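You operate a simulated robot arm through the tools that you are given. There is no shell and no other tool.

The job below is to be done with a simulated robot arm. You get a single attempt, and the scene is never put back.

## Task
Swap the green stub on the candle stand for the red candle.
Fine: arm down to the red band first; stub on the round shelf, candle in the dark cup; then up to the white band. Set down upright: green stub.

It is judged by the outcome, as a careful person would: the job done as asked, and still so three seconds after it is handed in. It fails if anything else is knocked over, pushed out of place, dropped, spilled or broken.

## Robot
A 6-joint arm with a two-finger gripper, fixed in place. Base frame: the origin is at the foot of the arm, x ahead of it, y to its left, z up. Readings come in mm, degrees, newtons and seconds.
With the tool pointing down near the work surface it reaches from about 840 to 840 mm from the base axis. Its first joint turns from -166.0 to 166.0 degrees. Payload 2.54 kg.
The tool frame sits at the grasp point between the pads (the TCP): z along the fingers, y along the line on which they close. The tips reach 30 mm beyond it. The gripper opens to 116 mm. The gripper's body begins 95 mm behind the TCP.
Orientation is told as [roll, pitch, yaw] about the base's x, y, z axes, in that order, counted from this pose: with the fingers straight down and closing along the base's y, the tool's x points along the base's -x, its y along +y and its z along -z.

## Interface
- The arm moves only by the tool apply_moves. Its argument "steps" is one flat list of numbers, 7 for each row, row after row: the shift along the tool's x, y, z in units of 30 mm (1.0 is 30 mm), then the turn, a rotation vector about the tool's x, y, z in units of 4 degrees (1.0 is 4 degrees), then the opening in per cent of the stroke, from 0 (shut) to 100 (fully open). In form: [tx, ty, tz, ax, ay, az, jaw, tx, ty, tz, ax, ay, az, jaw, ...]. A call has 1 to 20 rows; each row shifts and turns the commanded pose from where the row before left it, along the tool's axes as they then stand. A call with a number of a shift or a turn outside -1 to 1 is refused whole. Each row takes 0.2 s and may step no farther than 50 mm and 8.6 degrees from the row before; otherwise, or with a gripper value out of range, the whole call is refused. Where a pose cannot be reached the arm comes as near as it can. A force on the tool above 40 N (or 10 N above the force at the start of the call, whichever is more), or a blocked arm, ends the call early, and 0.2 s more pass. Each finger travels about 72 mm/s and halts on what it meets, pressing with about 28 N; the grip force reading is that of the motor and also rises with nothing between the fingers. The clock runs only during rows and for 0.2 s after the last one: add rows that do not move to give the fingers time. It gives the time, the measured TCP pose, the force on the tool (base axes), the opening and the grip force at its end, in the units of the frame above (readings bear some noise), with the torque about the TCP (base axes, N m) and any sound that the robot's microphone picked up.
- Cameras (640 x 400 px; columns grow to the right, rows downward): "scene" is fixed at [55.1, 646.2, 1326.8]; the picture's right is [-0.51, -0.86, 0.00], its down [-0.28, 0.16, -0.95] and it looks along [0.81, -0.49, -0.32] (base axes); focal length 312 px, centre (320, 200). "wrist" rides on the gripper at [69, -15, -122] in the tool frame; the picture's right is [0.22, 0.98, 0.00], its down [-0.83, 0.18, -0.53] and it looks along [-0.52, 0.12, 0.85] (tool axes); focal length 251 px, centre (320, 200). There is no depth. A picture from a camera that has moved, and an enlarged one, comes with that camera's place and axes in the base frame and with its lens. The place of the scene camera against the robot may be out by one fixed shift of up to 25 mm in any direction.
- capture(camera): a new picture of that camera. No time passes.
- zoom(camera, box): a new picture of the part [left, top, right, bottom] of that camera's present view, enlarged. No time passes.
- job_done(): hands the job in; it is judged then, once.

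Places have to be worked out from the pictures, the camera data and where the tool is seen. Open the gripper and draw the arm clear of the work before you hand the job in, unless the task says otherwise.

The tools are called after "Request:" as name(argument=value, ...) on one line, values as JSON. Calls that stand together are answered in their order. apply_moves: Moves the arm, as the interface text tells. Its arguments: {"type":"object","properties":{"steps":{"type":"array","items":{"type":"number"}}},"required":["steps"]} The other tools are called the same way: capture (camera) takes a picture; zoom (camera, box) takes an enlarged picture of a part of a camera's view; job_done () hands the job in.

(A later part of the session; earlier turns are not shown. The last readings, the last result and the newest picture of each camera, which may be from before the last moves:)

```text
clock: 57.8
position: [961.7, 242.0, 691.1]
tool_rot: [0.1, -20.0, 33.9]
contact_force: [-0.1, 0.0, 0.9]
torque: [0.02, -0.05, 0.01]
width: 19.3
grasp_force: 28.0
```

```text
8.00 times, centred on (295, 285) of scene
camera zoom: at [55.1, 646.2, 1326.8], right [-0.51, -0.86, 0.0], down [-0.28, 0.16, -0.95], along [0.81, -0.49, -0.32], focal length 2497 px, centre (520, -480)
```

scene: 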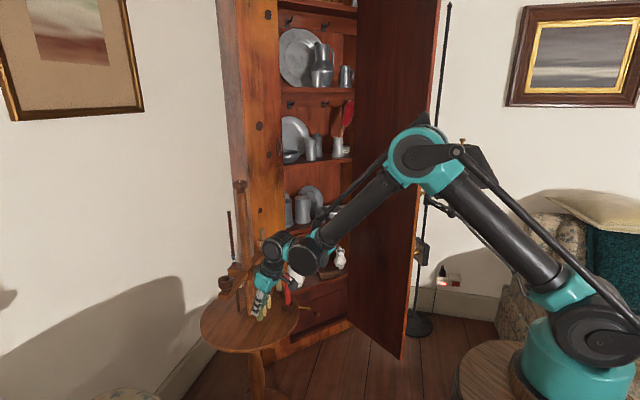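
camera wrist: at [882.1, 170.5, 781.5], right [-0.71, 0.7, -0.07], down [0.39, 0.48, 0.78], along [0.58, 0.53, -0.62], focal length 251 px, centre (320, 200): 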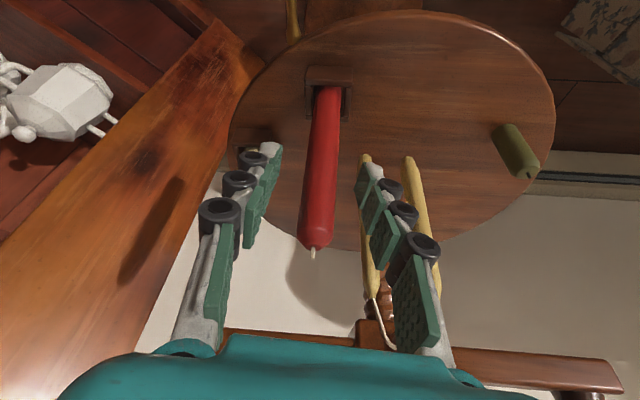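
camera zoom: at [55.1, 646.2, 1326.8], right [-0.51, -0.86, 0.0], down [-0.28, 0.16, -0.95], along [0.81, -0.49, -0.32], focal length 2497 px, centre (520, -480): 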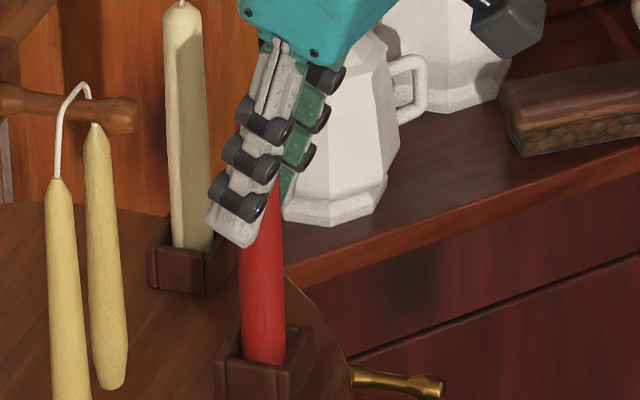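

Gripped at 19.3 mm. I lift straight up slowly out of the holder.

Request:
apply_moves(steps=[-0.06, 0, -0.16, 0, 0, 0, 12, -0.06, 0, -0.16, 0, 0, 0, 12, -0.114, 0, -0.313, 0, 0, 0, 12, -0.114, 0, -0.313, 0, 0, 0, 12, -0.171, 0, -0.47, 0, 0, 0, 12, -0.171, 0, -0.47, 0, 0, 0, 12])

Request:
zoom(camera="scene", box=[265, 250, 325, 310])

Request:
zoom(camera="wrist", box=[230, 70, 410, 270])

```text
clock: 59.2
position: [962.7, 241.7, 751.7]
tool_rot: [0.0, -20.0, 33.9]
contact_force: [0.2, -1.0, -0.6]
torque: [-0.06, 0.05, -0.03]
width: 19.2
grasp_force: 28.0
```

```text
6.67 times, centred on (295, 280) of scene
camera zoom: at [55.1, 646.2, 1326.8], right [-0.51, -0.86, 0.0], down [-0.28, 0.16, -0.95], along [0.81, -0.49, -0.32], focal length 2081 px, centre (487, -333)
```

zoom: 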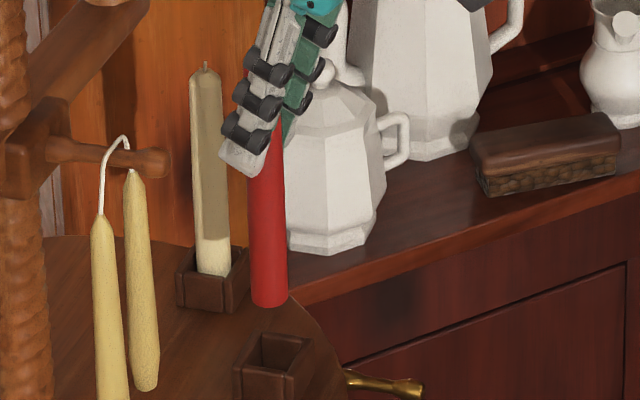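

```text
2.00 times, centred on (320, 170) of wrist
camera zoom: at [882.5, 171.0, 842.1], right [-0.71, 0.7, -0.07], down [0.39, 0.48, 0.78], along [0.58, 0.53, -0.62], focal length 503 px, centre (320, 260)
```

zoom: 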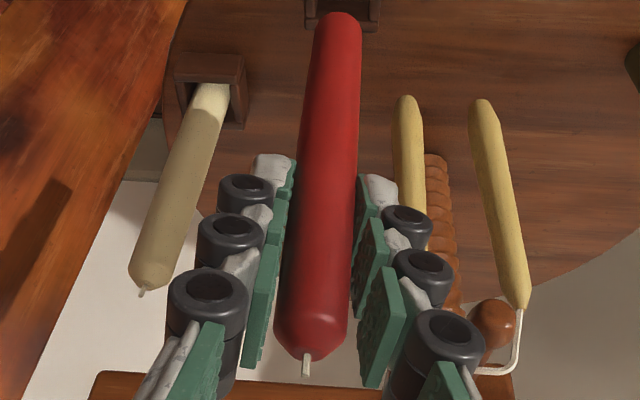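

The candle came out cleanly; its lower end is ~126 mm below the TCP and it hangs vertical. I raise it high (bottom ≈ 840) and carry it around the front to near the dark cup.

Request:
apply_moves(steps=[-0.304, 0, -0.835, 0, 0, 0, 12, -0.304, 0, -0.835, 0, 0, 0, 12, -0.304, 0, -0.835, 0, 0, 0, 12, -0.304, 0, -0.835, 0, 0, 0, 12, -0.304, 0, -0.835, 0, 0, 0, 12, -0.304, 0, -0.835, 0, 0, 0, 12, -0.304, 0, -0.835, 0, 0, 0, 12, -0.304, 0, -0.835, 0, 0, 0, 12, 0.07, 0.76, -0.025, 0, 0, 0, 12, 0.07, 0.76, -0.025, 0, 0, 0, 12, 0.07, 0.76, -0.025, 0, 0, 0, 12, 0.07, 0.76, -0.025, 0, 0, 0, 12, 0.07, 0.76, -0.025, 0, 0, 0, 12])

Request:
capture(camera="scene")

Request:
capture(camera="wrist")

```text
clock: 62.0
position: [889.0, 329.1, 963.6]
tool_rot: [0.0, -19.9, 33.7]
contact_force: [0.5, -0.5, -1.5]
torque: [0.02, -0.01, 0.01]
width: 19.5
grasp_force: 27.8
```

```text
taken
```

scene: 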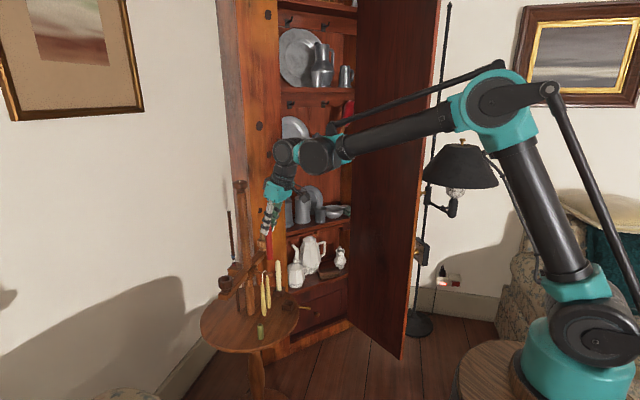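

```text
taken
camera wrist: at [809.9, 258.8, 1054.4], right [-0.71, 0.7, -0.07], down [0.39, 0.48, 0.78], along [0.58, 0.53, -0.62], focal length 251 px, centre (320, 200)
```

wrist: 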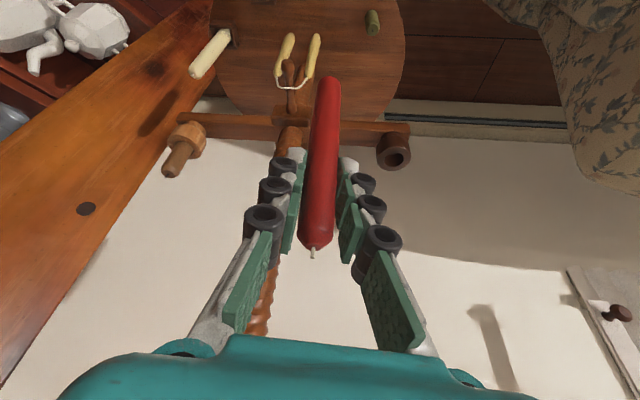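

The cup is in view beside the candle. I zoom on it to fix the hole centre.

Request:
zoom(camera="wrist", box=[360, 120, 430, 180])

Request:
zoom(camera="wrist", box=[280, 60, 380, 160])

Request:
zoom(camera="scene", box=[205, 265, 245, 297])

Request:
zoom(camera="scene", box=[245, 205, 295, 270])

```text
6.67 times, centred on (395, 150) of wrist
camera zoom: at [809.9, 258.8, 1054.4], right [-0.71, 0.7, -0.07], down [0.39, 0.48, 0.78], along [0.58, 0.53, -0.62], focal length 1676 px, centre (-180, 533)
```

zoom: 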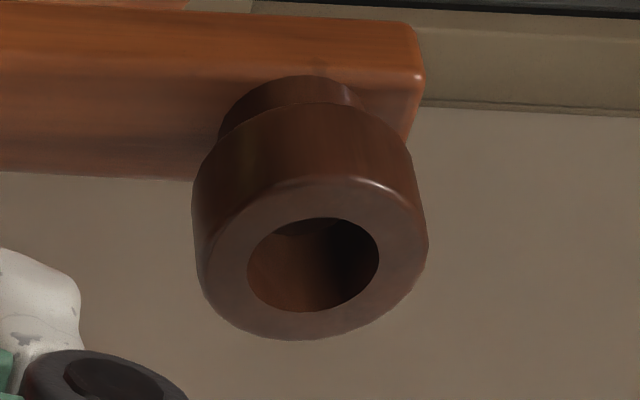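

```text
4.00 times, centred on (330, 110) of wrist
camera zoom: at [809.9, 258.8, 1054.4], right [-0.71, 0.7, -0.07], down [0.39, 0.48, 0.78], along [0.58, 0.53, -0.62], focal length 1006 px, centre (280, 560)
```

zoom: 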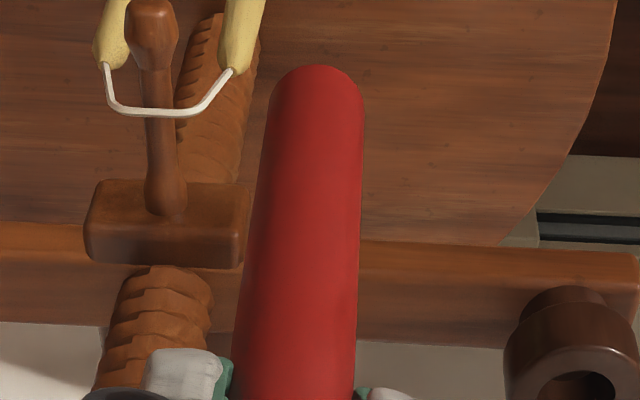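

```text
12.50 times, centred on (225, 281) of scene
camera zoom: at [55.1, 646.2, 1326.8], right [-0.51, -0.86, 0.0], down [-0.28, 0.16, -0.95], along [0.81, -0.49, -0.32], focal length 3902 px, centre (1508, -812)
```

zoom: 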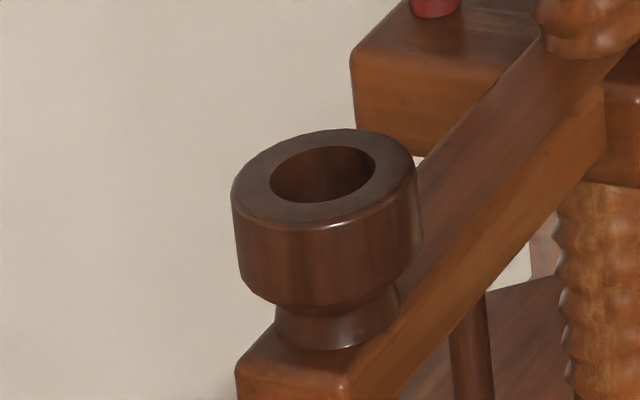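

```text
6.15 times, centred on (270, 238) of scene
camera zoom: at [55.1, 646.2, 1326.8], right [-0.51, -0.86, 0.0], down [-0.28, 0.16, -0.95], along [0.81, -0.49, -0.32], focal length 1921 px, centre (628, -31)
```

zoom: 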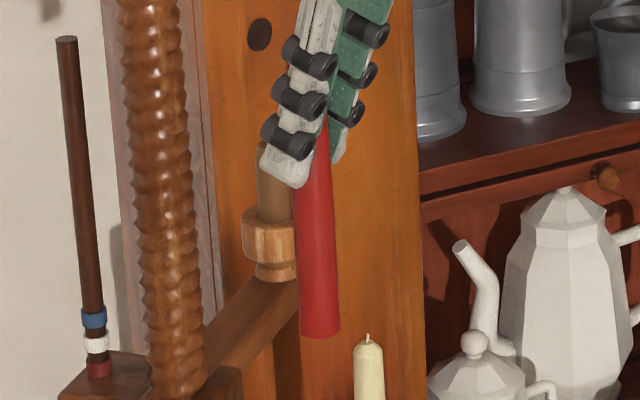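

Cup hole centre ≈ [913,475], rim ≈ 798, hole ~26 mm vs candle ~21 mm; the candle's lower end is about (5,3) mm from the TCP line. I move over the cup at this height.

Request:
apply_moves(steps=[-0.598, 0.72, 0.218, 0, 0, 0, 12, -0.598, 0.72, 0.218, 0, 0, 0, 12, -0.598, 0.72, 0.218, 0, 0, 0, 12, -0.598, 0.72, 0.218, 0, 0, 0, 12, -0.598, 0.72, 0.218, 0, 0, 0, 12, 0, 0, 0, 0, 0, 0, 12])

Request:
zoom(camera="wrist", box=[270, 60, 390, 180])

Request:
zoom(camera="scene", box=[200, 230, 250, 290])

```text
clock: 63.4
position: [908.3, 473.9, 964.4]
tool_rot: [0.0, -20.1, 33.9]
contact_force: [0.1, 0.6, -1.2]
torque: [-0.01, 0.01, 0.03]
width: 19.4
grasp_force: 28.1
```

```text
3.33 times, centred on (330, 120) of wrist
camera zoom: at [828.2, 401.9, 1054.8], right [-0.71, 0.7, -0.07], down [0.39, 0.48, 0.78], along [0.58, 0.53, -0.62], focal length 838 px, centre (287, 467)
```

zoom: 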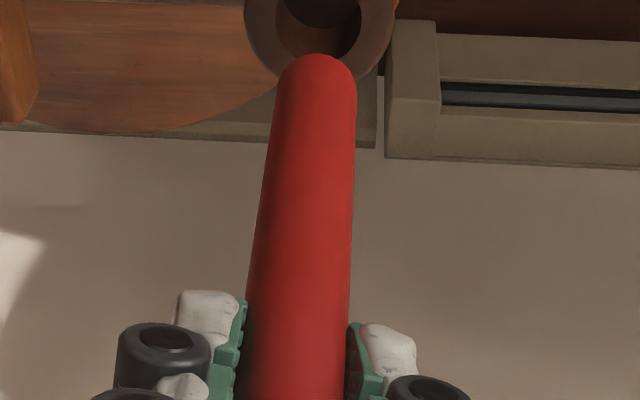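

```text
6.67 times, centred on (225, 260) of scene
camera zoom: at [55.1, 646.2, 1326.8], right [-0.51, -0.86, 0.0], down [-0.28, 0.16, -0.95], along [0.81, -0.49, -0.32], focal length 2081 px, centre (953, -200)
```

zoom: 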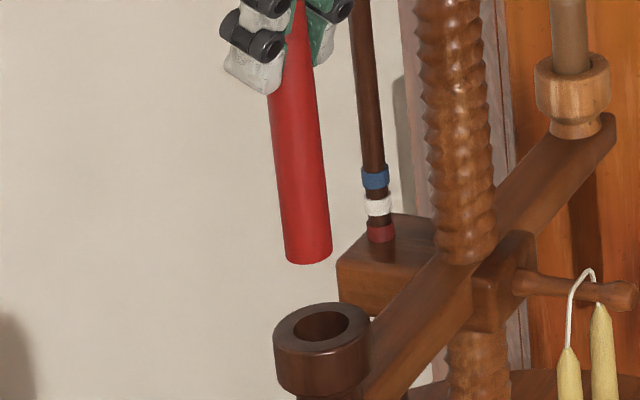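

Both views say the candle must shift about (-0.7,-2.4) mm to be over the hole. I apply that while lowering to about 8 mm above the rim, then re-measure.

Request:
apply_moves(steps=[0.141, -0.018, 0.327, 0, 0, 0, 12, 0.141, -0.018, 0.327, 0, 0, 0, 12, 0.141, -0.018, 0.327, 0, 0, 0, 12, 0, 0, 0, 0, 0, 0, 12])

Request:
zoom(camera="wrist", box=[290, 60, 370, 140])

Request:
zoom(camera="scene", box=[210, 258, 240, 288])

```text
clock: 64.4
position: [908.4, 471.9, 931.8]
tool_rot: [0.0, -20.0, 33.8]
contact_force: [0.4, 0.8, -0.8]
torque: [-0.01, -0.02, 0.01]
width: 19.3
grasp_force: 28.2
```

```text
5.00 times, centred on (330, 100) of wrist
camera zoom: at [827.7, 399.5, 1023.3], right [-0.71, 0.7, -0.07], down [0.39, 0.48, 0.78], along [0.58, 0.53, -0.62], focal length 1257 px, centre (270, 700)
```

zoom: 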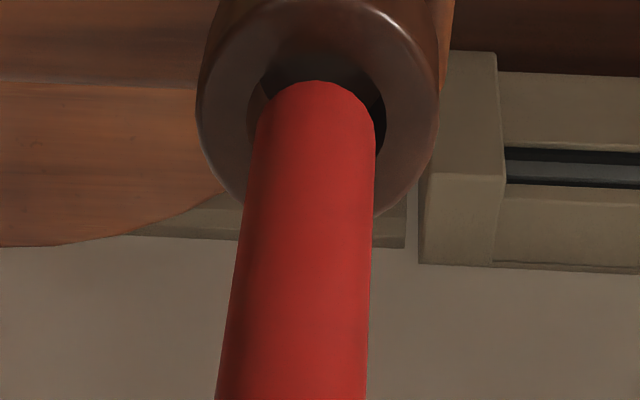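

```text
13.33 times, centred on (225, 273) of scene
camera zoom: at [55.1, 646.2, 1326.8], right [-0.51, -0.86, 0.0], down [-0.28, 0.16, -0.95], along [0.81, -0.49, -0.32], focal length 4162 px, centre (1587, -773)
```

zoom: 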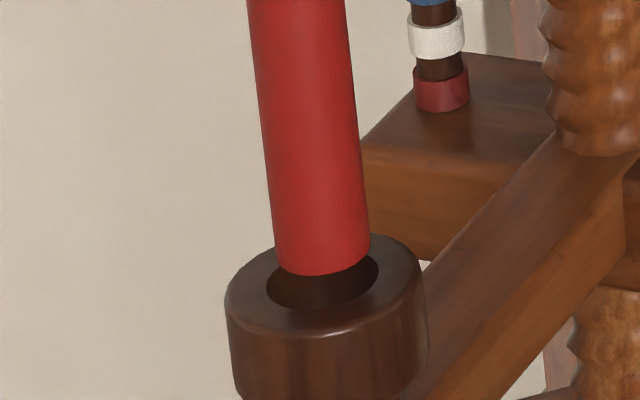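

Alignment is within about 1 mm in both views with ~2.5 mm clearance all round. I lower straight down slowly into the cup, watching force.

Request:
apply_moves(steps=[0.0342, 0, 0.094, 0, 0, 0, 12, 0.0342, 0, 0.094, 0, 0, 0, 12, 0.0342, 0, 0.094, 0, 0, 0, 12, 0.0342, 0, 0.094, 0, 0, 0, 12])

Request:
zoom(camera="scene", box=[210, 258, 240, 288])

Request:
zoom(camera="wrist", box=[290, 60, 370, 140])

```text
clock: 65.4
position: [907.5, 471.4, 919.4]
tool_rot: [0.0, -20.0, 33.9]
contact_force: [-0.3, 0.1, -0.4]
torque: [-0.03, 0.01, -0.03]
width: 19.3
grasp_force: 27.5
```

```text
13.33 times, centred on (225, 273) of scene
camera zoom: at [55.1, 646.2, 1326.8], right [-0.51, -0.86, 0.0], down [-0.28, 0.16, -0.95], along [0.81, -0.49, -0.32], focal length 4162 px, centre (1587, -773)
```

zoom: 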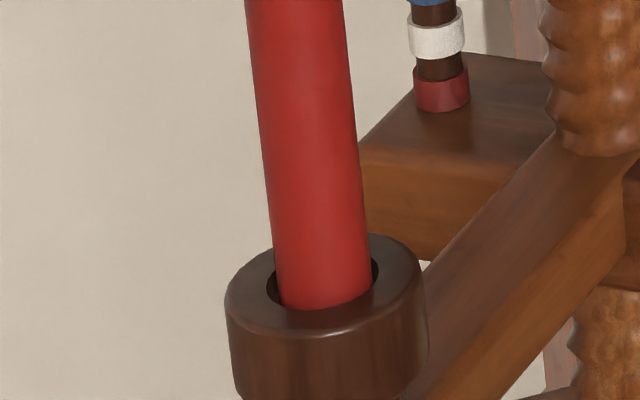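

```text
5.00 times, centred on (330, 100) of wrist
camera zoom: at [828.1, 399.9, 1011.3], right [-0.71, 0.7, -0.07], down [0.39, 0.48, 0.78], along [0.58, 0.53, -0.62], focal length 1257 px, centre (270, 700)
```

zoom: 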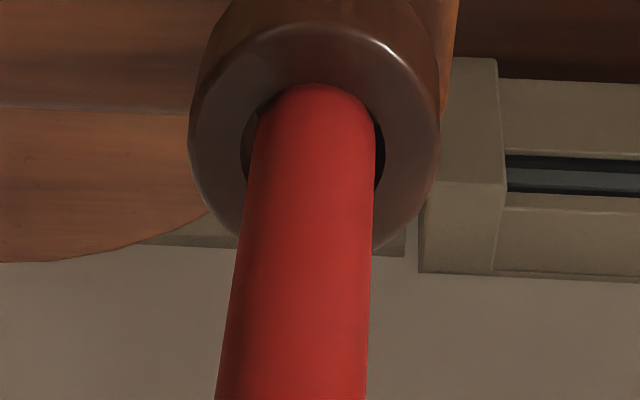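

The candle's end has entered the hole with no contact force. I keep lowering.

Request:
apply_moves(steps=[0.0342, 0, 0.094, 0, 0, 0, 12, 0.0342, 0, 0.094, 0, 0, 0, 12, 0.0342, 0, 0.094, 0, 0, 0, 12, 0.0342, 0, 0.094, 0, 0, 0, 12])

Request:
zoom(camera="scene", box=[205, 240, 245, 290])

```text
clock: 66.4
position: [907.8, 471.0, 908.4]
tool_rot: [-0.1, -20.0, 33.9]
contact_force: [0.1, -0.4, -0.2]
torque: [0.03, 0.0, -0.02]
width: 19.2
grasp_force: 27.5
```

```text
8.00 times, centred on (225, 265) of scene
camera zoom: at [55.1, 646.2, 1326.8], right [-0.51, -0.86, 0.0], down [-0.28, 0.16, -0.95], along [0.81, -0.49, -0.32], focal length 2497 px, centre (1080, -320)
```

zoom: 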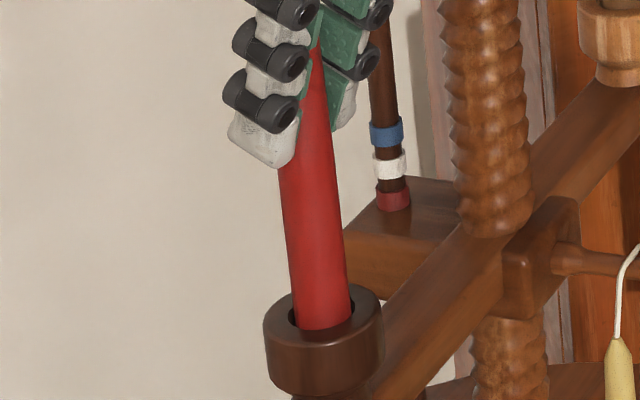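

Still free, ~15 mm inside. I continue in 1.5–2 mm steps until the floor of the cup is felt (expected near z≈899).

Request:
apply_moves(steps=[0.0228, 0, 0.0627, 0, 0, 0, 12, 0.0228, 0, 0.0627, 0, 0, 0, 12, 0.0171, 0, 0.047, 0, 0, 0, 12, 0.0171, 0, 0.047, 0, 0, 0, 12])

```text
clock: 67.4
position: [908.2, 471.1, 901.0]
tool_rot: [0.0, -20.0, 33.9]
contact_force: [0.5, -0.8, 2.9]
torque: [0.02, -0.01, -0.03]
width: 19.3
grasp_force: 27.6
```

Request:
apply_moves(steps=[0.0114, 0, 0.0313, 0, 0, 0, 12, 0.0114, 0, 0.0313, 0, 0, 0, 12])

```text
clock: 68.0
position: [907.8, 471.7, 901.1]
tool_rot: [0.0, -20.0, 33.8]
contact_force: [-2.1, -1.1, 9.8]
torque: [-0.1, 0.12, -0.02]
width: 19.4
grasp_force: 27.8
```

The force rose to ~10 N at z≈901, so the candle rests on the cup's floor. I ease up slightly and open the fingers gradually.

Request:
apply_moves(steps=[-0.0068, 0, -0.0188, 0, 0, 0, 12, 0, 0, 0, 0, 0, 0, 14, 0, 0, 0, 0, 0, 0, 16, 0, 0, 0, 0, 0, 0, 18, 0, 0, 0, 0, 0, 0, 20, 0, 0, 0, 0, 0, 0, 24, 0, 0, 0, 0, 0, 0, 30, 0, 0, 0, 0, 0, 0, 38, 0, 0, 0, 0, 0, 0, 46])

Request:
zoom(camera="scene", box=[195, 225, 255, 290])

Request:
capture(camera="wrist")

```text
clock: 70.0
position: [908.5, 472.1, 899.8]
tool_rot: [0.0, -20.0, 33.9]
contact_force: [0.3, 0.1, -1.1]
torque: [0.01, 0.02, 0.01]
width: 53.8
grasp_force: 0.1
```

```text
6.15 times, centred on (225, 258) of scene
camera zoom: at [55.1, 646.2, 1326.8], right [-0.51, -0.86, 0.0], down [-0.28, 0.16, -0.95], along [0.81, -0.49, -0.32], focal length 1921 px, centre (905, -154)
```

zoom: 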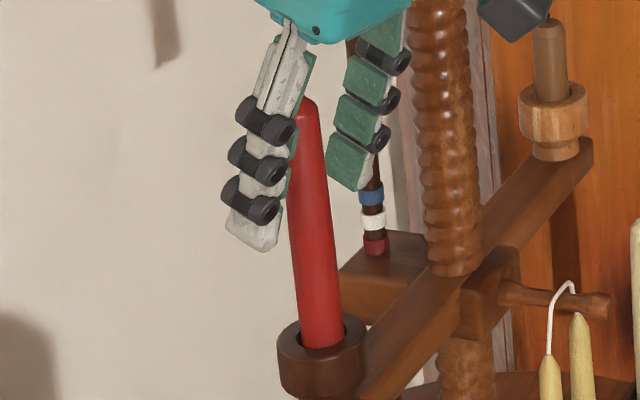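

```text
taken
camera wrist: at [828.2, 399.8, 991.3], right [-0.71, 0.7, -0.07], down [0.39, 0.48, 0.78], along [0.58, 0.53, -0.62], focal length 251 px, centre (320, 200)
```

wrist: 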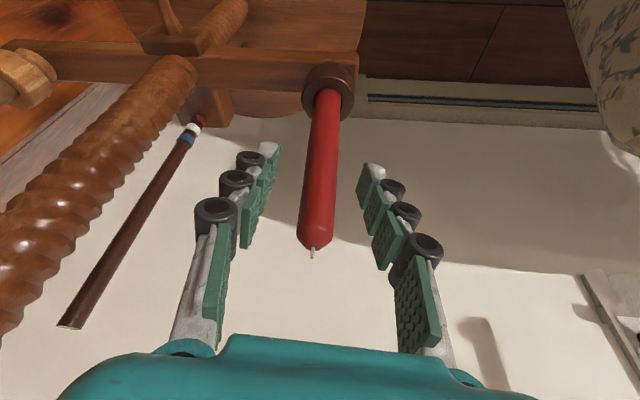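

The red candle stands in the dark cup on its own. I back away along the tool axis, rise, and swing to the front of the knob.

Request:
apply_moves(steps=[0, 0, -0.3, 0, 0, 0, 50, 0, 0, -0.7, 0, 0, 0, 52, 0, 0, -0.9, 0, 0, 0, 54, 0, 0, -0.9, 0, 0, 0, 56, 0, 0, -0.95, 0, 0, 0, 60, 0, 0, -0.95, 0, 0, 0, 60, -0.336, 0, -0.924, 0, 0, 0, 60, -0.336, 0, -0.924, 0, 0, 0, 60, -0.336, 0, -0.924, 0, 0, 0, 60, -0.336, 0, -0.924, 0, 0, 0, 60, 0.186, -0.756, -0.224, 0, 0, 0, 60, 0.186, -0.756, -0.224, 0, 0, 0, 60, 0.186, -0.756, -0.224, 0, 0, 0, 60, 0.186, -0.756, -0.224, 0, 0, 0, 60, 0.186, -0.756, -0.224, 0, 0, 0, 60])

Request:
capture(camera="scene")

Request:
zoom(camera="scene", box=[190, 220, 330, 350])

```text
clock: 73.2
position: [899.4, 329.3, 1171.8]
tool_rot: [0.0, -20.0, 33.9]
contact_force: [0.1, -0.2, -0.4]
torque: [-0.01, -0.03, -0.03]
width: 69.6
grasp_force: 0.0
```

```text
taken
```

scene: 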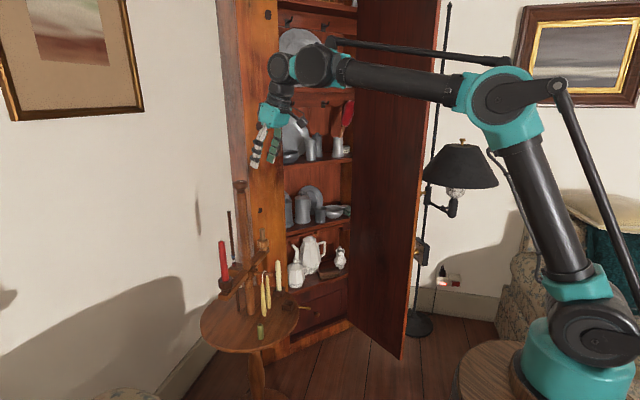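

```text
3.08 times, centred on (260, 285) of scene
camera zoom: at [55.1, 646.2, 1326.8], right [-0.51, -0.86, 0.0], down [-0.28, 0.16, -0.95], along [0.81, -0.49, -0.32], focal length 960 px, centre (505, -62)
```

zoom: 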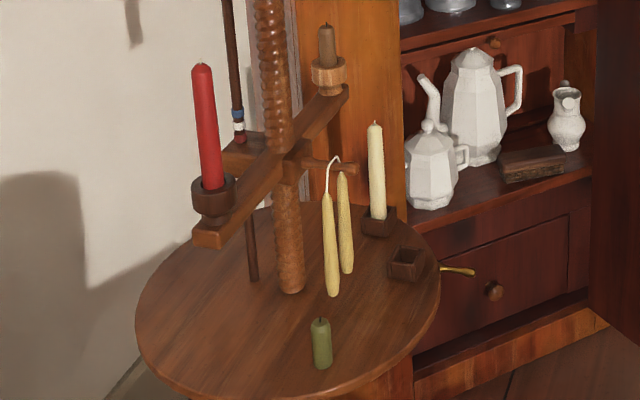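

The swap is done: red candle in the dark cup, stub upright on the round shelf. I now reorient (tilt 30°, yaw ≈75°) and move to a pre-grasp beside the knob for raising.

Request:
apply_moves(steps=[0, 0, 0, 0, -0.833, 0, 60, 0, 0, 0, 0, -0.833, 0, 60, 0, 0, 0, 0, -0.833, 0, 60, 0, 0, 0, -0.577, 0, -1, 60, 0, 0, 0, -0.577, 0, -1, 60, 0, 0, 0, -0.577, 0, -1, 60, 0, 0, 0, -0.577, 0, -1, 60, 0, 0, 0, -0.577, 0, -1, 60, 0, 0, 0, -0.577, 0, -1, 60, 0, 0, 0, -0.577, 0, -1, 60, 0, 0, 0, -0.577, 0, -1, 60, 0, 0, 0, -0.577, 0, -1, 60, -0.07, -0.81, 0.255, 0, 0, 0, 60, -0.07, -0.81, 0.255, 0, 0, 0, 60, -0.07, -0.81, 0.255, 0, 0, 0, 60, -0.07, -0.81, 0.255, 0, 0, 0, 60])

Request:
capture(camera="wrist")

Request:
capture(camera="scene")

```text
clock: 76.6
position: [1001.5, 325.5, 1150.3]
tool_rot: [0.0, -30.0, 75.4]
contact_force: [-0.8, -0.1, 0.7]
torque: [-0.04, -0.06, -0.04]
width: 69.6
grasp_force: 0.1
```

```text
taken
camera wrist: at [984.3, 205.4, 1221.9], right [-0.99, 0.07, -0.11], down [-0.06, 0.48, 0.88], along [0.11, 0.88, -0.47], focal length 251 px, centre (320, 200)
```

wrist: 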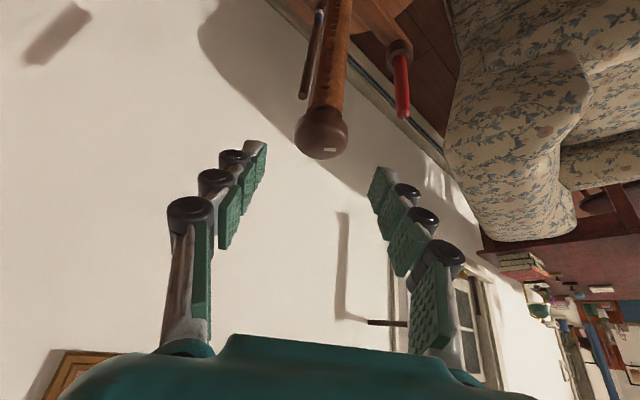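

```text
taken
```

scene: 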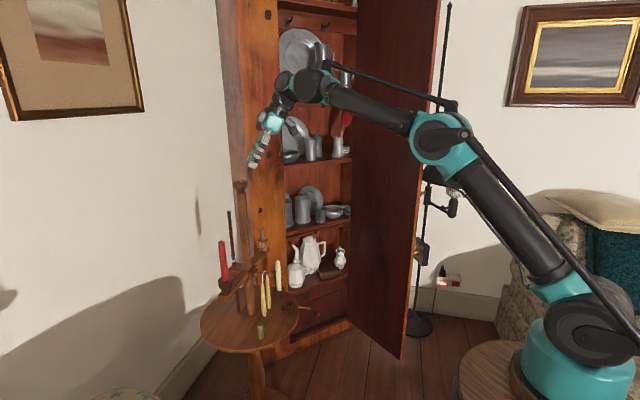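

Lined up; the knob is ~100 mm ahead along the tool axis. I advance onto it with the fingers open to ~66 mm.

Request:
apply_moves(steps=[0, 0.027, 0.84, 0, 0, 0, 60, 0, 0.027, 0.84, 0, 0, 0, 60, 0, 0.027, 0.84, 0, 0, 0, 58, 0, 0.027, 0.82, 0, 0, 0, 56, 0, 0, 0, 0, 0, 0, 54])

Request:
zoom(camera="wrist", box=[220, 120, 420, 245])

```text
clock: 77.8
position: [1009.1, 375.9, 1062.8]
tool_rot: [0.0, -30.1, 75.4]
contact_force: [-0.4, 0.0, 0.2]
torque: [0.0, 0.01, -0.01]
width: 62.6
grasp_force: 0.1
```

```text
3.20 times, centred on (320, 182) of wrist
camera zoom: at [993.5, 255.5, 1133.9], right [-0.99, 0.07, -0.11], down [-0.06, 0.48, 0.88], along [0.11, 0.88, -0.47], focal length 805 px, centre (320, 256)
```

zoom: 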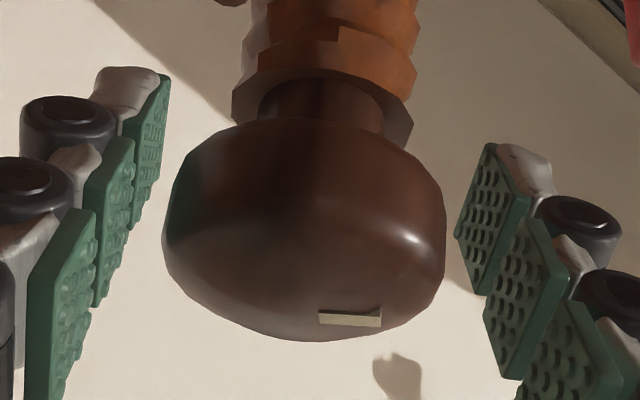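

The knob is 2.3 mm off centre; I correct that, close on it, and start turning clockwise (raising), 6 rows first.

Request:
apply_moves(steps=[0, -0.077, 0, 0, 0, 0, 52, 0, 0, 0, 0, 0, 0, 46, 0, 0, 0, 0, 0, 0, 41, 0, 0, 0, 0, 0, 0, 37, 0, 0, 0, 0, 0, 0, 36, 0, 0, 0, 0.577, 0, 1, 36, 0, 0, 0, 0.577, 0, 1, 36, 0, 0, 0, 0.577, 0, 1, 36, 0, 0, 0, 0.577, 0, 1, 36, 0, 0, 0, 0.577, 0, 1, 36, 0, 0, 0, 0.577, 0, 1, 36])

Request:
zoom(camera="scene", box=[230, 256, 240, 264])

```text
clock: 80.2
position: [1011.1, 375.4, 1062.6]
tool_rot: [0.0, -30.1, 47.6]
contact_force: [-5.6, -0.2, -0.7]
torque: [-0.44, 0.29, -0.05]
width: 45.0
grasp_force: 28.2
```

```text
16.00 times, centred on (235, 260) of scene
camera zoom: at [55.1, 646.2, 1326.8], right [-0.51, -0.86, 0.0], down [-0.28, 0.16, -0.95], along [0.81, -0.49, -0.32], focal length 4994 px, centre (1680, -760)
```

zoom: 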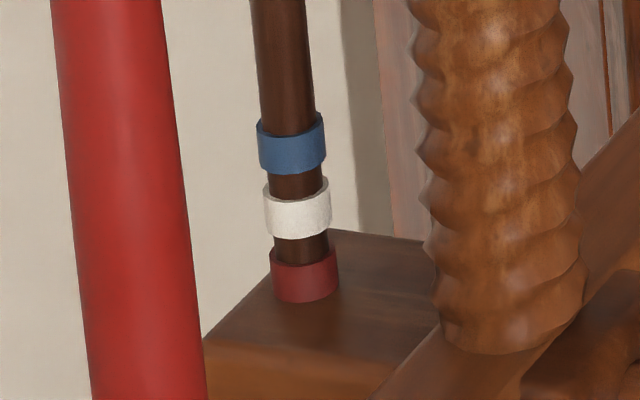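

I compare with the identical earlier zoom window to see whether the arm has risen.

Request:
zoom(camera="scene", box=[230, 258, 240, 264])

Request:
zoom(camera="wrist", box=[220, 120, 420, 245])

```text
16.00 times, centred on (235, 261) of scene
camera zoom: at [55.1, 646.2, 1326.8], right [-0.51, -0.86, 0.0], down [-0.28, 0.16, -0.95], along [0.81, -0.49, -0.32], focal length 4994 px, centre (1680, -776)
```

zoom: 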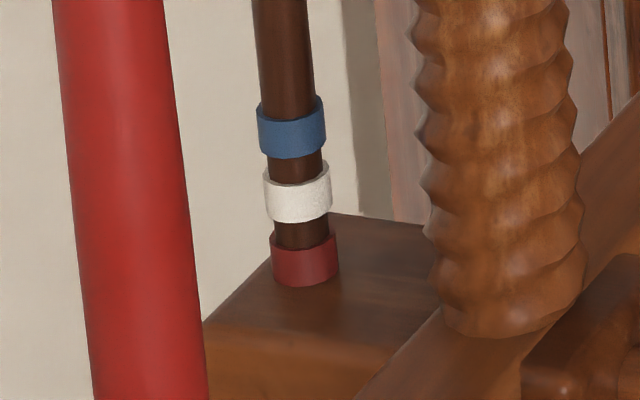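

```text
3.20 times, centred on (320, 182) of wrist
camera zoom: at [941.5, 276.6, 1134.1], right [-0.85, 0.52, -0.11], down [0.17, 0.45, 0.88], along [0.5, 0.72, -0.47], focal length 805 px, centre (320, 256)
```

zoom: 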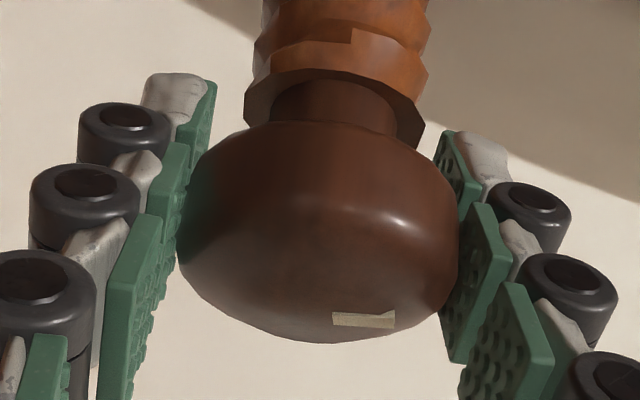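

The knob turned with the gripper, but the arm hasn't risen yet — perhaps play in the thread. I continue clockwise another ~28° and compare.

Request:
apply_moves(steps=[0, 0, 0, 0.577, 0, 1, 36, 0, 0, 0, 0.577, 0, 1, 36, 0, 0, 0, 0.577, 0, 1, 36, 0, 0, 0, 0.577, 0, 1, 36, 0, 0, 0, 0.577, 0, 1, 36, 0, 0, 0, 0.577, 0, 1, 36])

Request:
zoom(camera="scene", box=[230, 258, 240, 264])

Request:
zoom(camera="wrist", box=[220, 120, 420, 245])

```text
clock: 81.6
position: [1012.3, 374.7, 1063.0]
tool_rot: [0.0, -30.0, 19.9]
contact_force: [-1.8, 5.1, -0.7]
torque: [0.05, -0.27, 0.02]
width: 44.9
grasp_force: 27.8
```

```text
16.00 times, centred on (235, 261) of scene
camera zoom: at [55.1, 646.2, 1326.8], right [-0.51, -0.86, 0.0], down [-0.28, 0.16, -0.95], along [0.81, -0.49, -0.32], focal length 4994 px, centre (1680, -776)
```

zoom: 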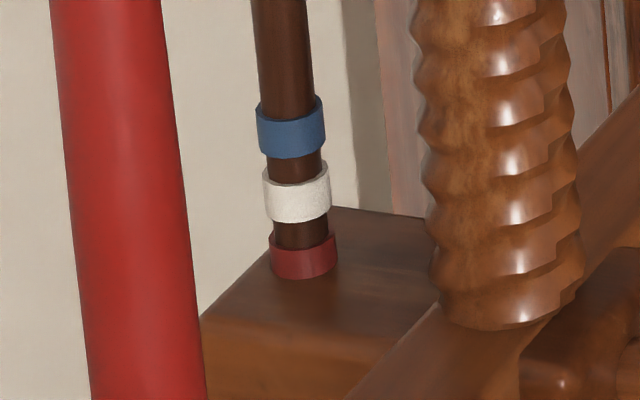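

```text
3.20 times, centred on (320, 182) of wrist
camera zoom: at [903.3, 320.6, 1134.1], right [-0.51, 0.85, -0.11], down [0.36, 0.32, 0.88], along [0.78, 0.41, -0.47], focal length 805 px, centre (320, 256)
```

zoom: 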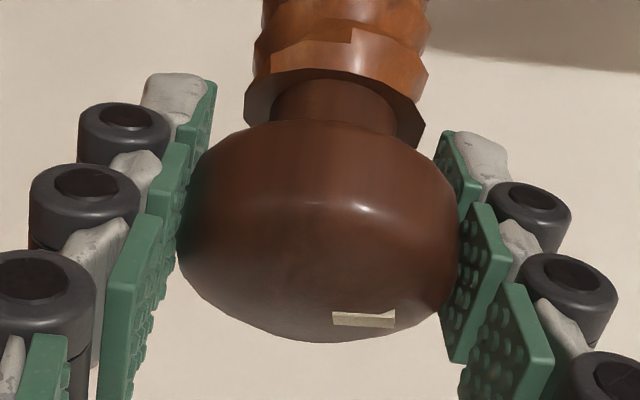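

The play is taken up and the arm now rises (~2 mm for 28°). I continue clockwise to about -8° yaw.

Request:
apply_moves(steps=[0, 0, 0, 0.577, 0, 1, 36, 0, 0, 0, 0.577, 0, 1, 36, 0, 0, 0, 0.577, 0, 1, 36, 0, 0, 0, 0.577, 0, 1, 36, 0, 0, 0, 0.577, 0, 1, 36, 0, 0, 0, 0.577, 0, 1, 36])

Request:
zoom(camera="scene", box=[230, 258, 240, 264])

Request:
capture(camera="scene")

```text
clock: 83.0
position: [1011.0, 376.5, 1062.4]
tool_rot: [0.0, -30.1, -7.8]
contact_force: [1.1, 5.5, 0.1]
torque: [-0.14, 0.11, 0.05]
width: 45.0
grasp_force: 28.0
```

```text
16.00 times, centred on (235, 261) of scene
camera zoom: at [55.1, 646.2, 1326.8], right [-0.51, -0.86, 0.0], down [-0.28, 0.16, -0.95], along [0.81, -0.49, -0.32], focal length 4994 px, centre (1680, -776)
```

zoom: 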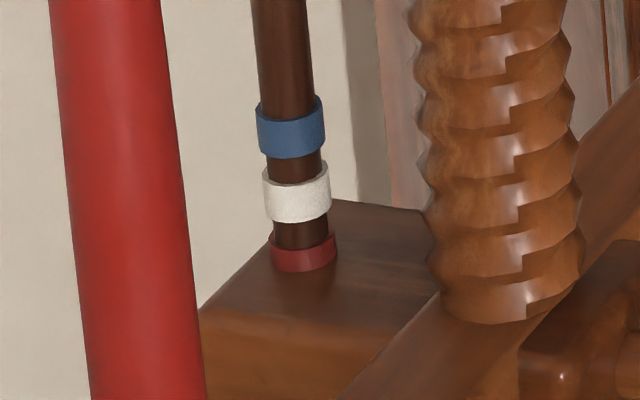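

```text
taken
```

scene: 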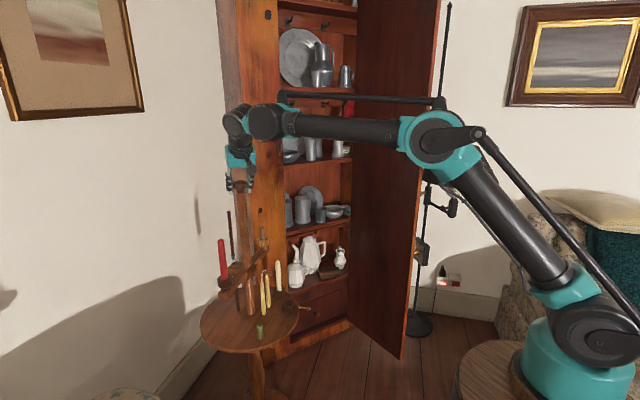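

Rising steadily (~7 px per 28°), with reach still fine. I continue another ~23°.

Request:
apply_moves(steps=[0, 0, 0, 0.577, 0, 1, 36, 0, 0, 0, 0.577, 0, 1, 36, 0, 0, 0, 0.577, 0, 1, 36, 0, 0, 0, 0.577, 0, 1, 36, 0, 0, 0, 0.577, 0, 1, 36])

Request:
zoom(camera="scene", box=[230, 258, 240, 264])

```text
clock: 84.2
position: [1010.3, 373.9, 1063.8]
tool_rot: [0.0, -30.0, -30.9]
contact_force: [7.0, 3.5, 5.0]
torque: [-0.01, 0.05, -0.01]
width: 44.7
grasp_force: 28.0
```

```text
16.00 times, centred on (235, 261) of scene
camera zoom: at [55.1, 646.2, 1326.8], right [-0.51, -0.86, 0.0], down [-0.28, 0.16, -0.95], along [0.81, -0.49, -0.32], focal length 4994 px, centre (1680, -776)
```

zoom: 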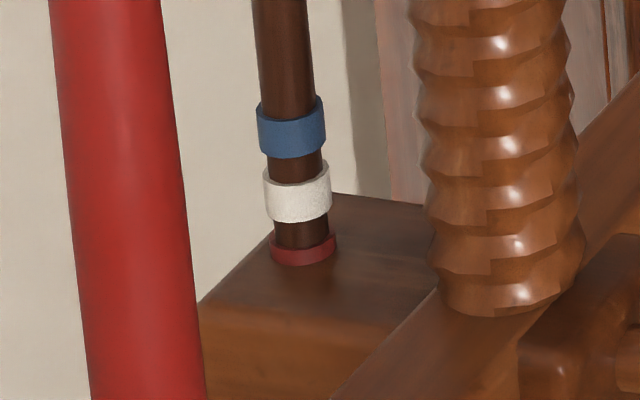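

About 172° remain. I release and swing back counter-clockwise around the knob for a new grip.

Request:
apply_moves(steps=[0, 0, 0, 0, 0, 0, 44, 0, 0, 0, 0, 0, 0, 54, 0, 0, 0, 0, 0, 0, 57, 0, 0, 0, -0.577, 0, -1, 57, 0, 0, 0, -0.577, 0, -1, 57, 0, 0, 0, -0.577, 0, -1, 57, 0, 0, 0, -0.577, 0, -1, 57, 0, 0, 0, -0.577, 0, -1, 57, 0, 0, 0, -0.577, 0, -1, 57, 0, 0, 0, -0.577, 0, -1, 57, 0, 0, 0, -0.577, 0, -1, 57, 0, 0, 0, -0.577, 0, -1, 57, 0, 0, 0, -0.577, 0, -1, 57, 0, 0, 0, -0.577, 0, -1, 57, 0, 0, 0, -0.577, 0, -1, 57, 0, 0, 0, -0.577, 0, -1, 57, 0, 0, 0, -0.577, 0, -1, 57, 0, 0, 0, -0.577, 0, -1, 57, 0, 0, 0, -0.577, 0, -1, 57])

Request:
zoom(camera="scene", box=[230, 258, 240, 264])

```text
clock: 88.2
position: [1011.8, 375.2, 1062.2]
tool_rot: [0.1, -30.0, 43.2]
contact_force: [0.7, 0.3, -0.2]
torque: [-0.02, -0.04, -0.03]
width: 65.9
grasp_force: 0.0
```

```text
16.00 times, centred on (235, 261) of scene
camera zoom: at [55.1, 646.2, 1326.8], right [-0.51, -0.86, 0.0], down [-0.28, 0.16, -0.95], along [0.81, -0.49, -0.32], focal length 4994 px, centre (1680, -776)
```

zoom: 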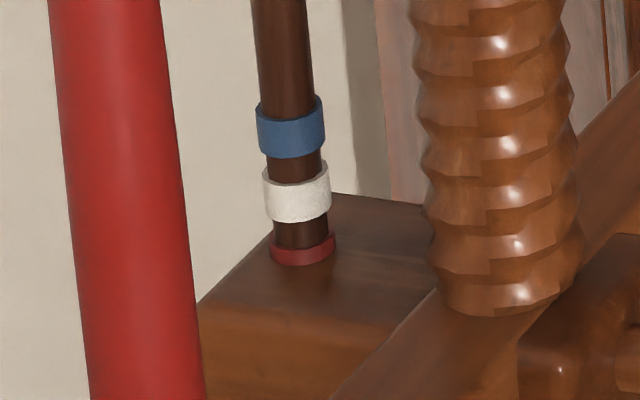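

The arm holds its height after release. I continue the back-swing to ~76°, check centring, then regrip.

Request:
apply_moves(steps=[0, 0, 0, -0.577, 0, -1, 57, 0, 0, 0, -0.577, 0, -1, 57, 0, 0, 0, -0.577, 0, -1, 57, 0, 0, 0, -0.577, 0, -1, 57, 0, 0, 0, -0.577, 0, -1, 57, 0, 0, 0, -0.577, 0, -1, 57, 0, 0, 0, -0.577, 0, -1, 57])

Request:
zoom(camera="wrist", box=[220, 120, 420, 245])

```text
clock: 89.8
position: [1010.6, 376.1, 1061.7]
tool_rot: [0.0, -30.0, 75.6]
contact_force: [-0.4, 0.2, -0.2]
torque: [-0.06, 0.0, 0.0]
width: 66.1
grasp_force: 0.0
```

```text
3.20 times, centred on (320, 182) of wrist
camera zoom: at [996.1, 254.9, 1134.1], right [-0.99, 0.06, -0.11], down [-0.06, 0.48, 0.88], along [0.11, 0.88, -0.47], focal length 805 px, centre (320, 256)
```

zoom: 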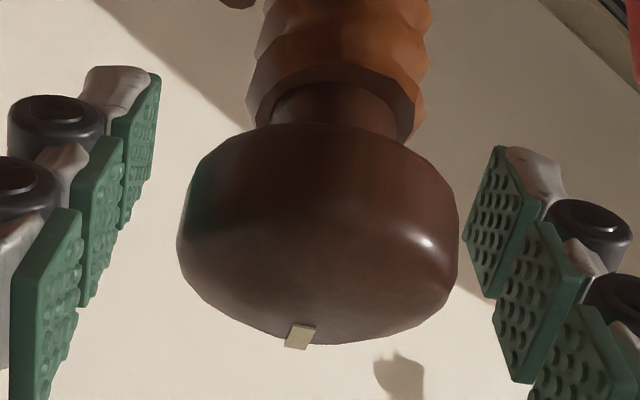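

Well centred. I close on the knob and turn clockwise ~65°.

Request:
apply_moves(steps=[0, 0, 0, 0, 0, 0, 50, 0, 0, 0, 0, 0, 0, 43, 0, 0, 0, 0, 0, 0, 38, 0, 0, 0, 0, 0, 0, 35, 0, 0, 0, 0, 0, 0, 35, 0, 0, 0, 0.577, 0, 1, 35, 0, 0, 0, 0.577, 0, 1, 35, 0, 0, 0, 0.577, 0, 1, 35, 0, 0, 0, 0.577, 0, 1, 35, 0, 0, 0, 0.577, 0, 1, 35, 0, 0, 0, 0.577, 0, 1, 35, 0, 0, 0, 0.577, 0, 1, 35, 0, 0, 0, 0.577, 0, 1, 35, 0, 0, 0, 0.577, 0, 1, 35, 0, 0, 0, 0.577, 0, 1, 35, 0, 0, 0, 0.577, 0, 1, 35, 0, 0, 0, 0.577, 0, 1, 35, 0, 0, 0, 0.577, 0, 1, 35, 0, 0, 0, 0.577, 0, 1, 35])

Request:
zoom(camera="scene", box=[230, 258, 240, 264])

```text
clock: 93.8
position: [1011.3, 375.9, 1062.9]
tool_rot: [0.0, -30.0, 10.7]
contact_force: [3.5, 4.9, 0.0]
torque: [0.39, -0.41, 0.03]
width: 46.5
grasp_force: 28.0
```

```text
16.00 times, centred on (235, 261) of scene
camera zoom: at [55.1, 646.2, 1326.8], right [-0.51, -0.86, 0.0], down [-0.28, 0.16, -0.95], along [0.81, -0.49, -0.32], focal length 4994 px, centre (1680, -776)
```

zoom: 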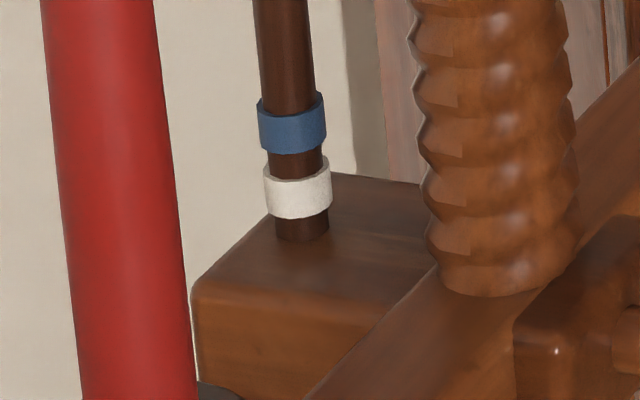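

The red band is now covered and the arm's top is ~5 mm below the white band. I continue clockwise in smaller portions (~37°).

Request:
apply_moves(steps=[0, 0, 0, 0.577, 0, 1, 35, 0, 0, 0, 0.577, 0, 1, 35, 0, 0, 0, 0.577, 0, 1, 35, 0, 0, 0, 0.577, 0, 1, 35, 0, 0, 0, 0.577, 0, 1, 35, 0, 0, 0, 0.577, 0, 1, 35, 0, 0, 0, 0.577, 0, 1, 35, 0, 0, 0, 0.577, 0, 1, 35])

Request:
zoom(camera="scene", box=[230, 258, 240, 264])

Request:
zoom(camera="scene", box=[190, 220, 330, 350])

```text
clock: 95.6
position: [1012.3, 374.4, 1064.0]
tool_rot: [0.1, -30.0, -26.3]
contact_force: [6.6, 3.6, 6.1]
torque: [0.23, -0.15, 0.01]
width: 46.3
grasp_force: 27.7
```

```text
16.00 times, centred on (235, 261) of scene
camera zoom: at [55.1, 646.2, 1326.8], right [-0.51, -0.86, 0.0], down [-0.28, 0.16, -0.95], along [0.81, -0.49, -0.32], focal length 4994 px, centre (1680, -776)
```

zoom: 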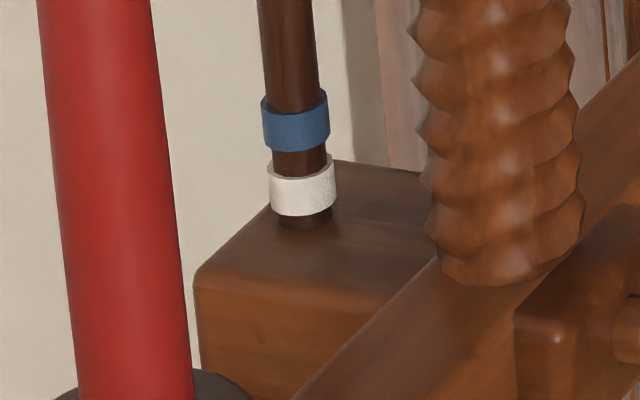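

```text
3.08 times, centred on (260, 285) of scene
camera zoom: at [55.1, 646.2, 1326.8], right [-0.51, -0.86, 0.0], down [-0.28, 0.16, -0.95], along [0.81, -0.49, -0.32], focal length 960 px, centre (505, -62)
```

zoom: 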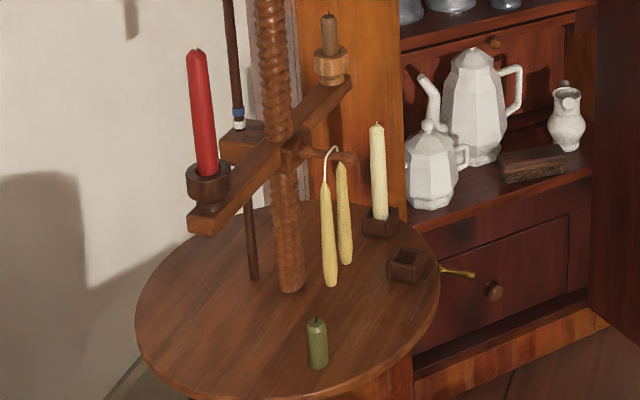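

The rod and stub seem to have shifted a pixel or two, so I check whether the stand is being swivelled, by repeating earlier zoom windows.

Request:
zoom(camera="scene", box=[190, 250, 350, 350])

Request:
zoom(camera="scene", box=[215, 275, 279, 315])

```text
4.00 times, centred on (270, 300) of scene
camera zoom: at [55.1, 646.2, 1326.8], right [-0.51, -0.86, 0.0], down [-0.28, 0.16, -0.95], along [0.81, -0.49, -0.32], focal length 1249 px, centre (520, -200)
```

zoom: 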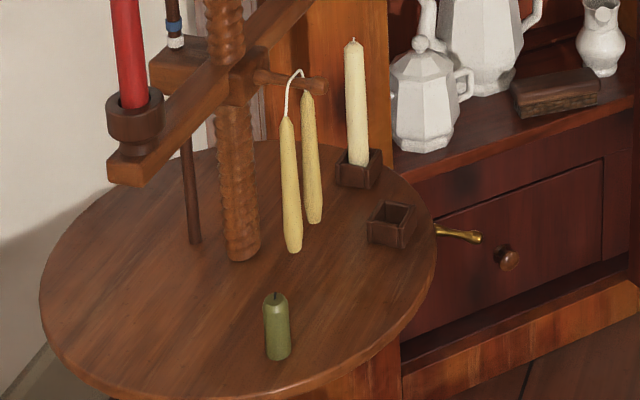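

```text
10.00 times, centred on (247, 295) of scene
camera zoom: at [55.1, 646.2, 1326.8], right [-0.51, -0.86, 0.0], down [-0.28, 0.16, -0.95], along [0.81, -0.49, -0.32], focal length 3122 px, centre (1050, -750)
```

zoom: 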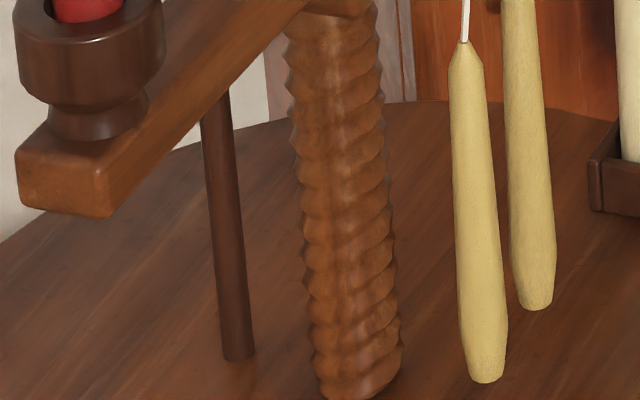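

The table seems to have crept ~2° clockwise (stub and holders shifted by a few mm in view), likely from side load at the knob. I release now to unload it and see what remains.

Request:
apply_moves(steps=[0, 0, 0, 0, 0, 0, 42, 0, 0, 0, 0, 0, 0, 50, 0, 0, 0, 0, 0, 0, 57])

Request:
zoom(camera="scene", box=[190, 250, 350, 350])

Request:
zoom(camera="scene", box=[230, 258, 240, 264])

Request:
zoom(camera="wrist", box=[220, 120, 420, 245])

```text
clock: 96.4
position: [1012.5, 374.3, 1062.1]
tool_rot: [0.0, -30.1, -26.3]
contact_force: [0.1, 0.0, 0.8]
torque: [0.0, 0.0, 0.02]
width: 66.2
grasp_force: 0.0
```

```text
4.00 times, centred on (270, 300) of scene
camera zoom: at [55.1, 646.2, 1326.8], right [-0.51, -0.86, 0.0], down [-0.28, 0.16, -0.95], along [0.81, -0.49, -0.32], focal length 1249 px, centre (520, -200)
```

zoom: 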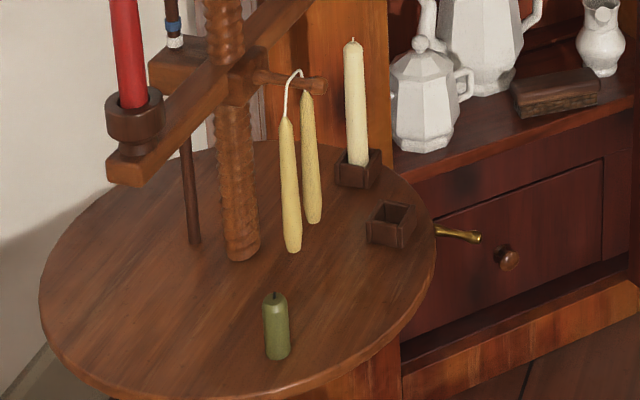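

```text
16.00 times, centred on (235, 261) of scene
camera zoom: at [55.1, 646.2, 1326.8], right [-0.51, -0.86, 0.0], down [-0.28, 0.16, -0.95], along [0.81, -0.49, -0.32], focal length 4994 px, centre (1680, -776)
```

zoom: 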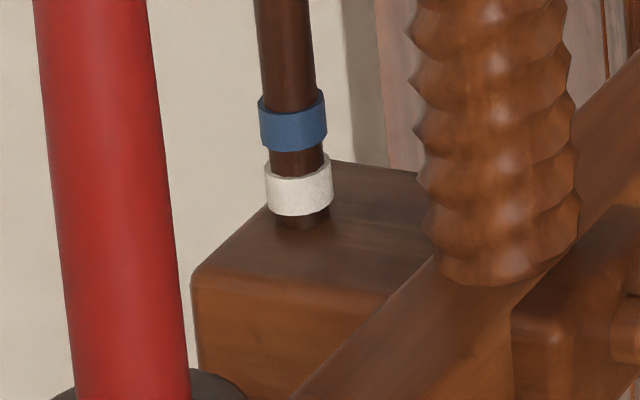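

```text
3.20 times, centred on (320, 182) of wrist
camera zoom: at [896.5, 415.4, 1134.3], right [0.26, 0.96, -0.11], down [0.48, -0.04, 0.88], along [0.84, -0.28, -0.47], focal length 805 px, centre (320, 256)
```

zoom: 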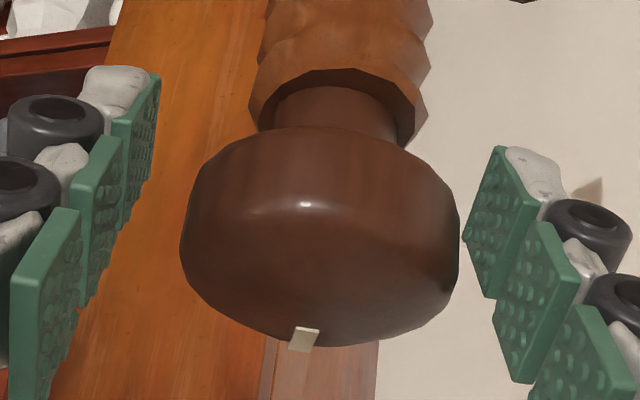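

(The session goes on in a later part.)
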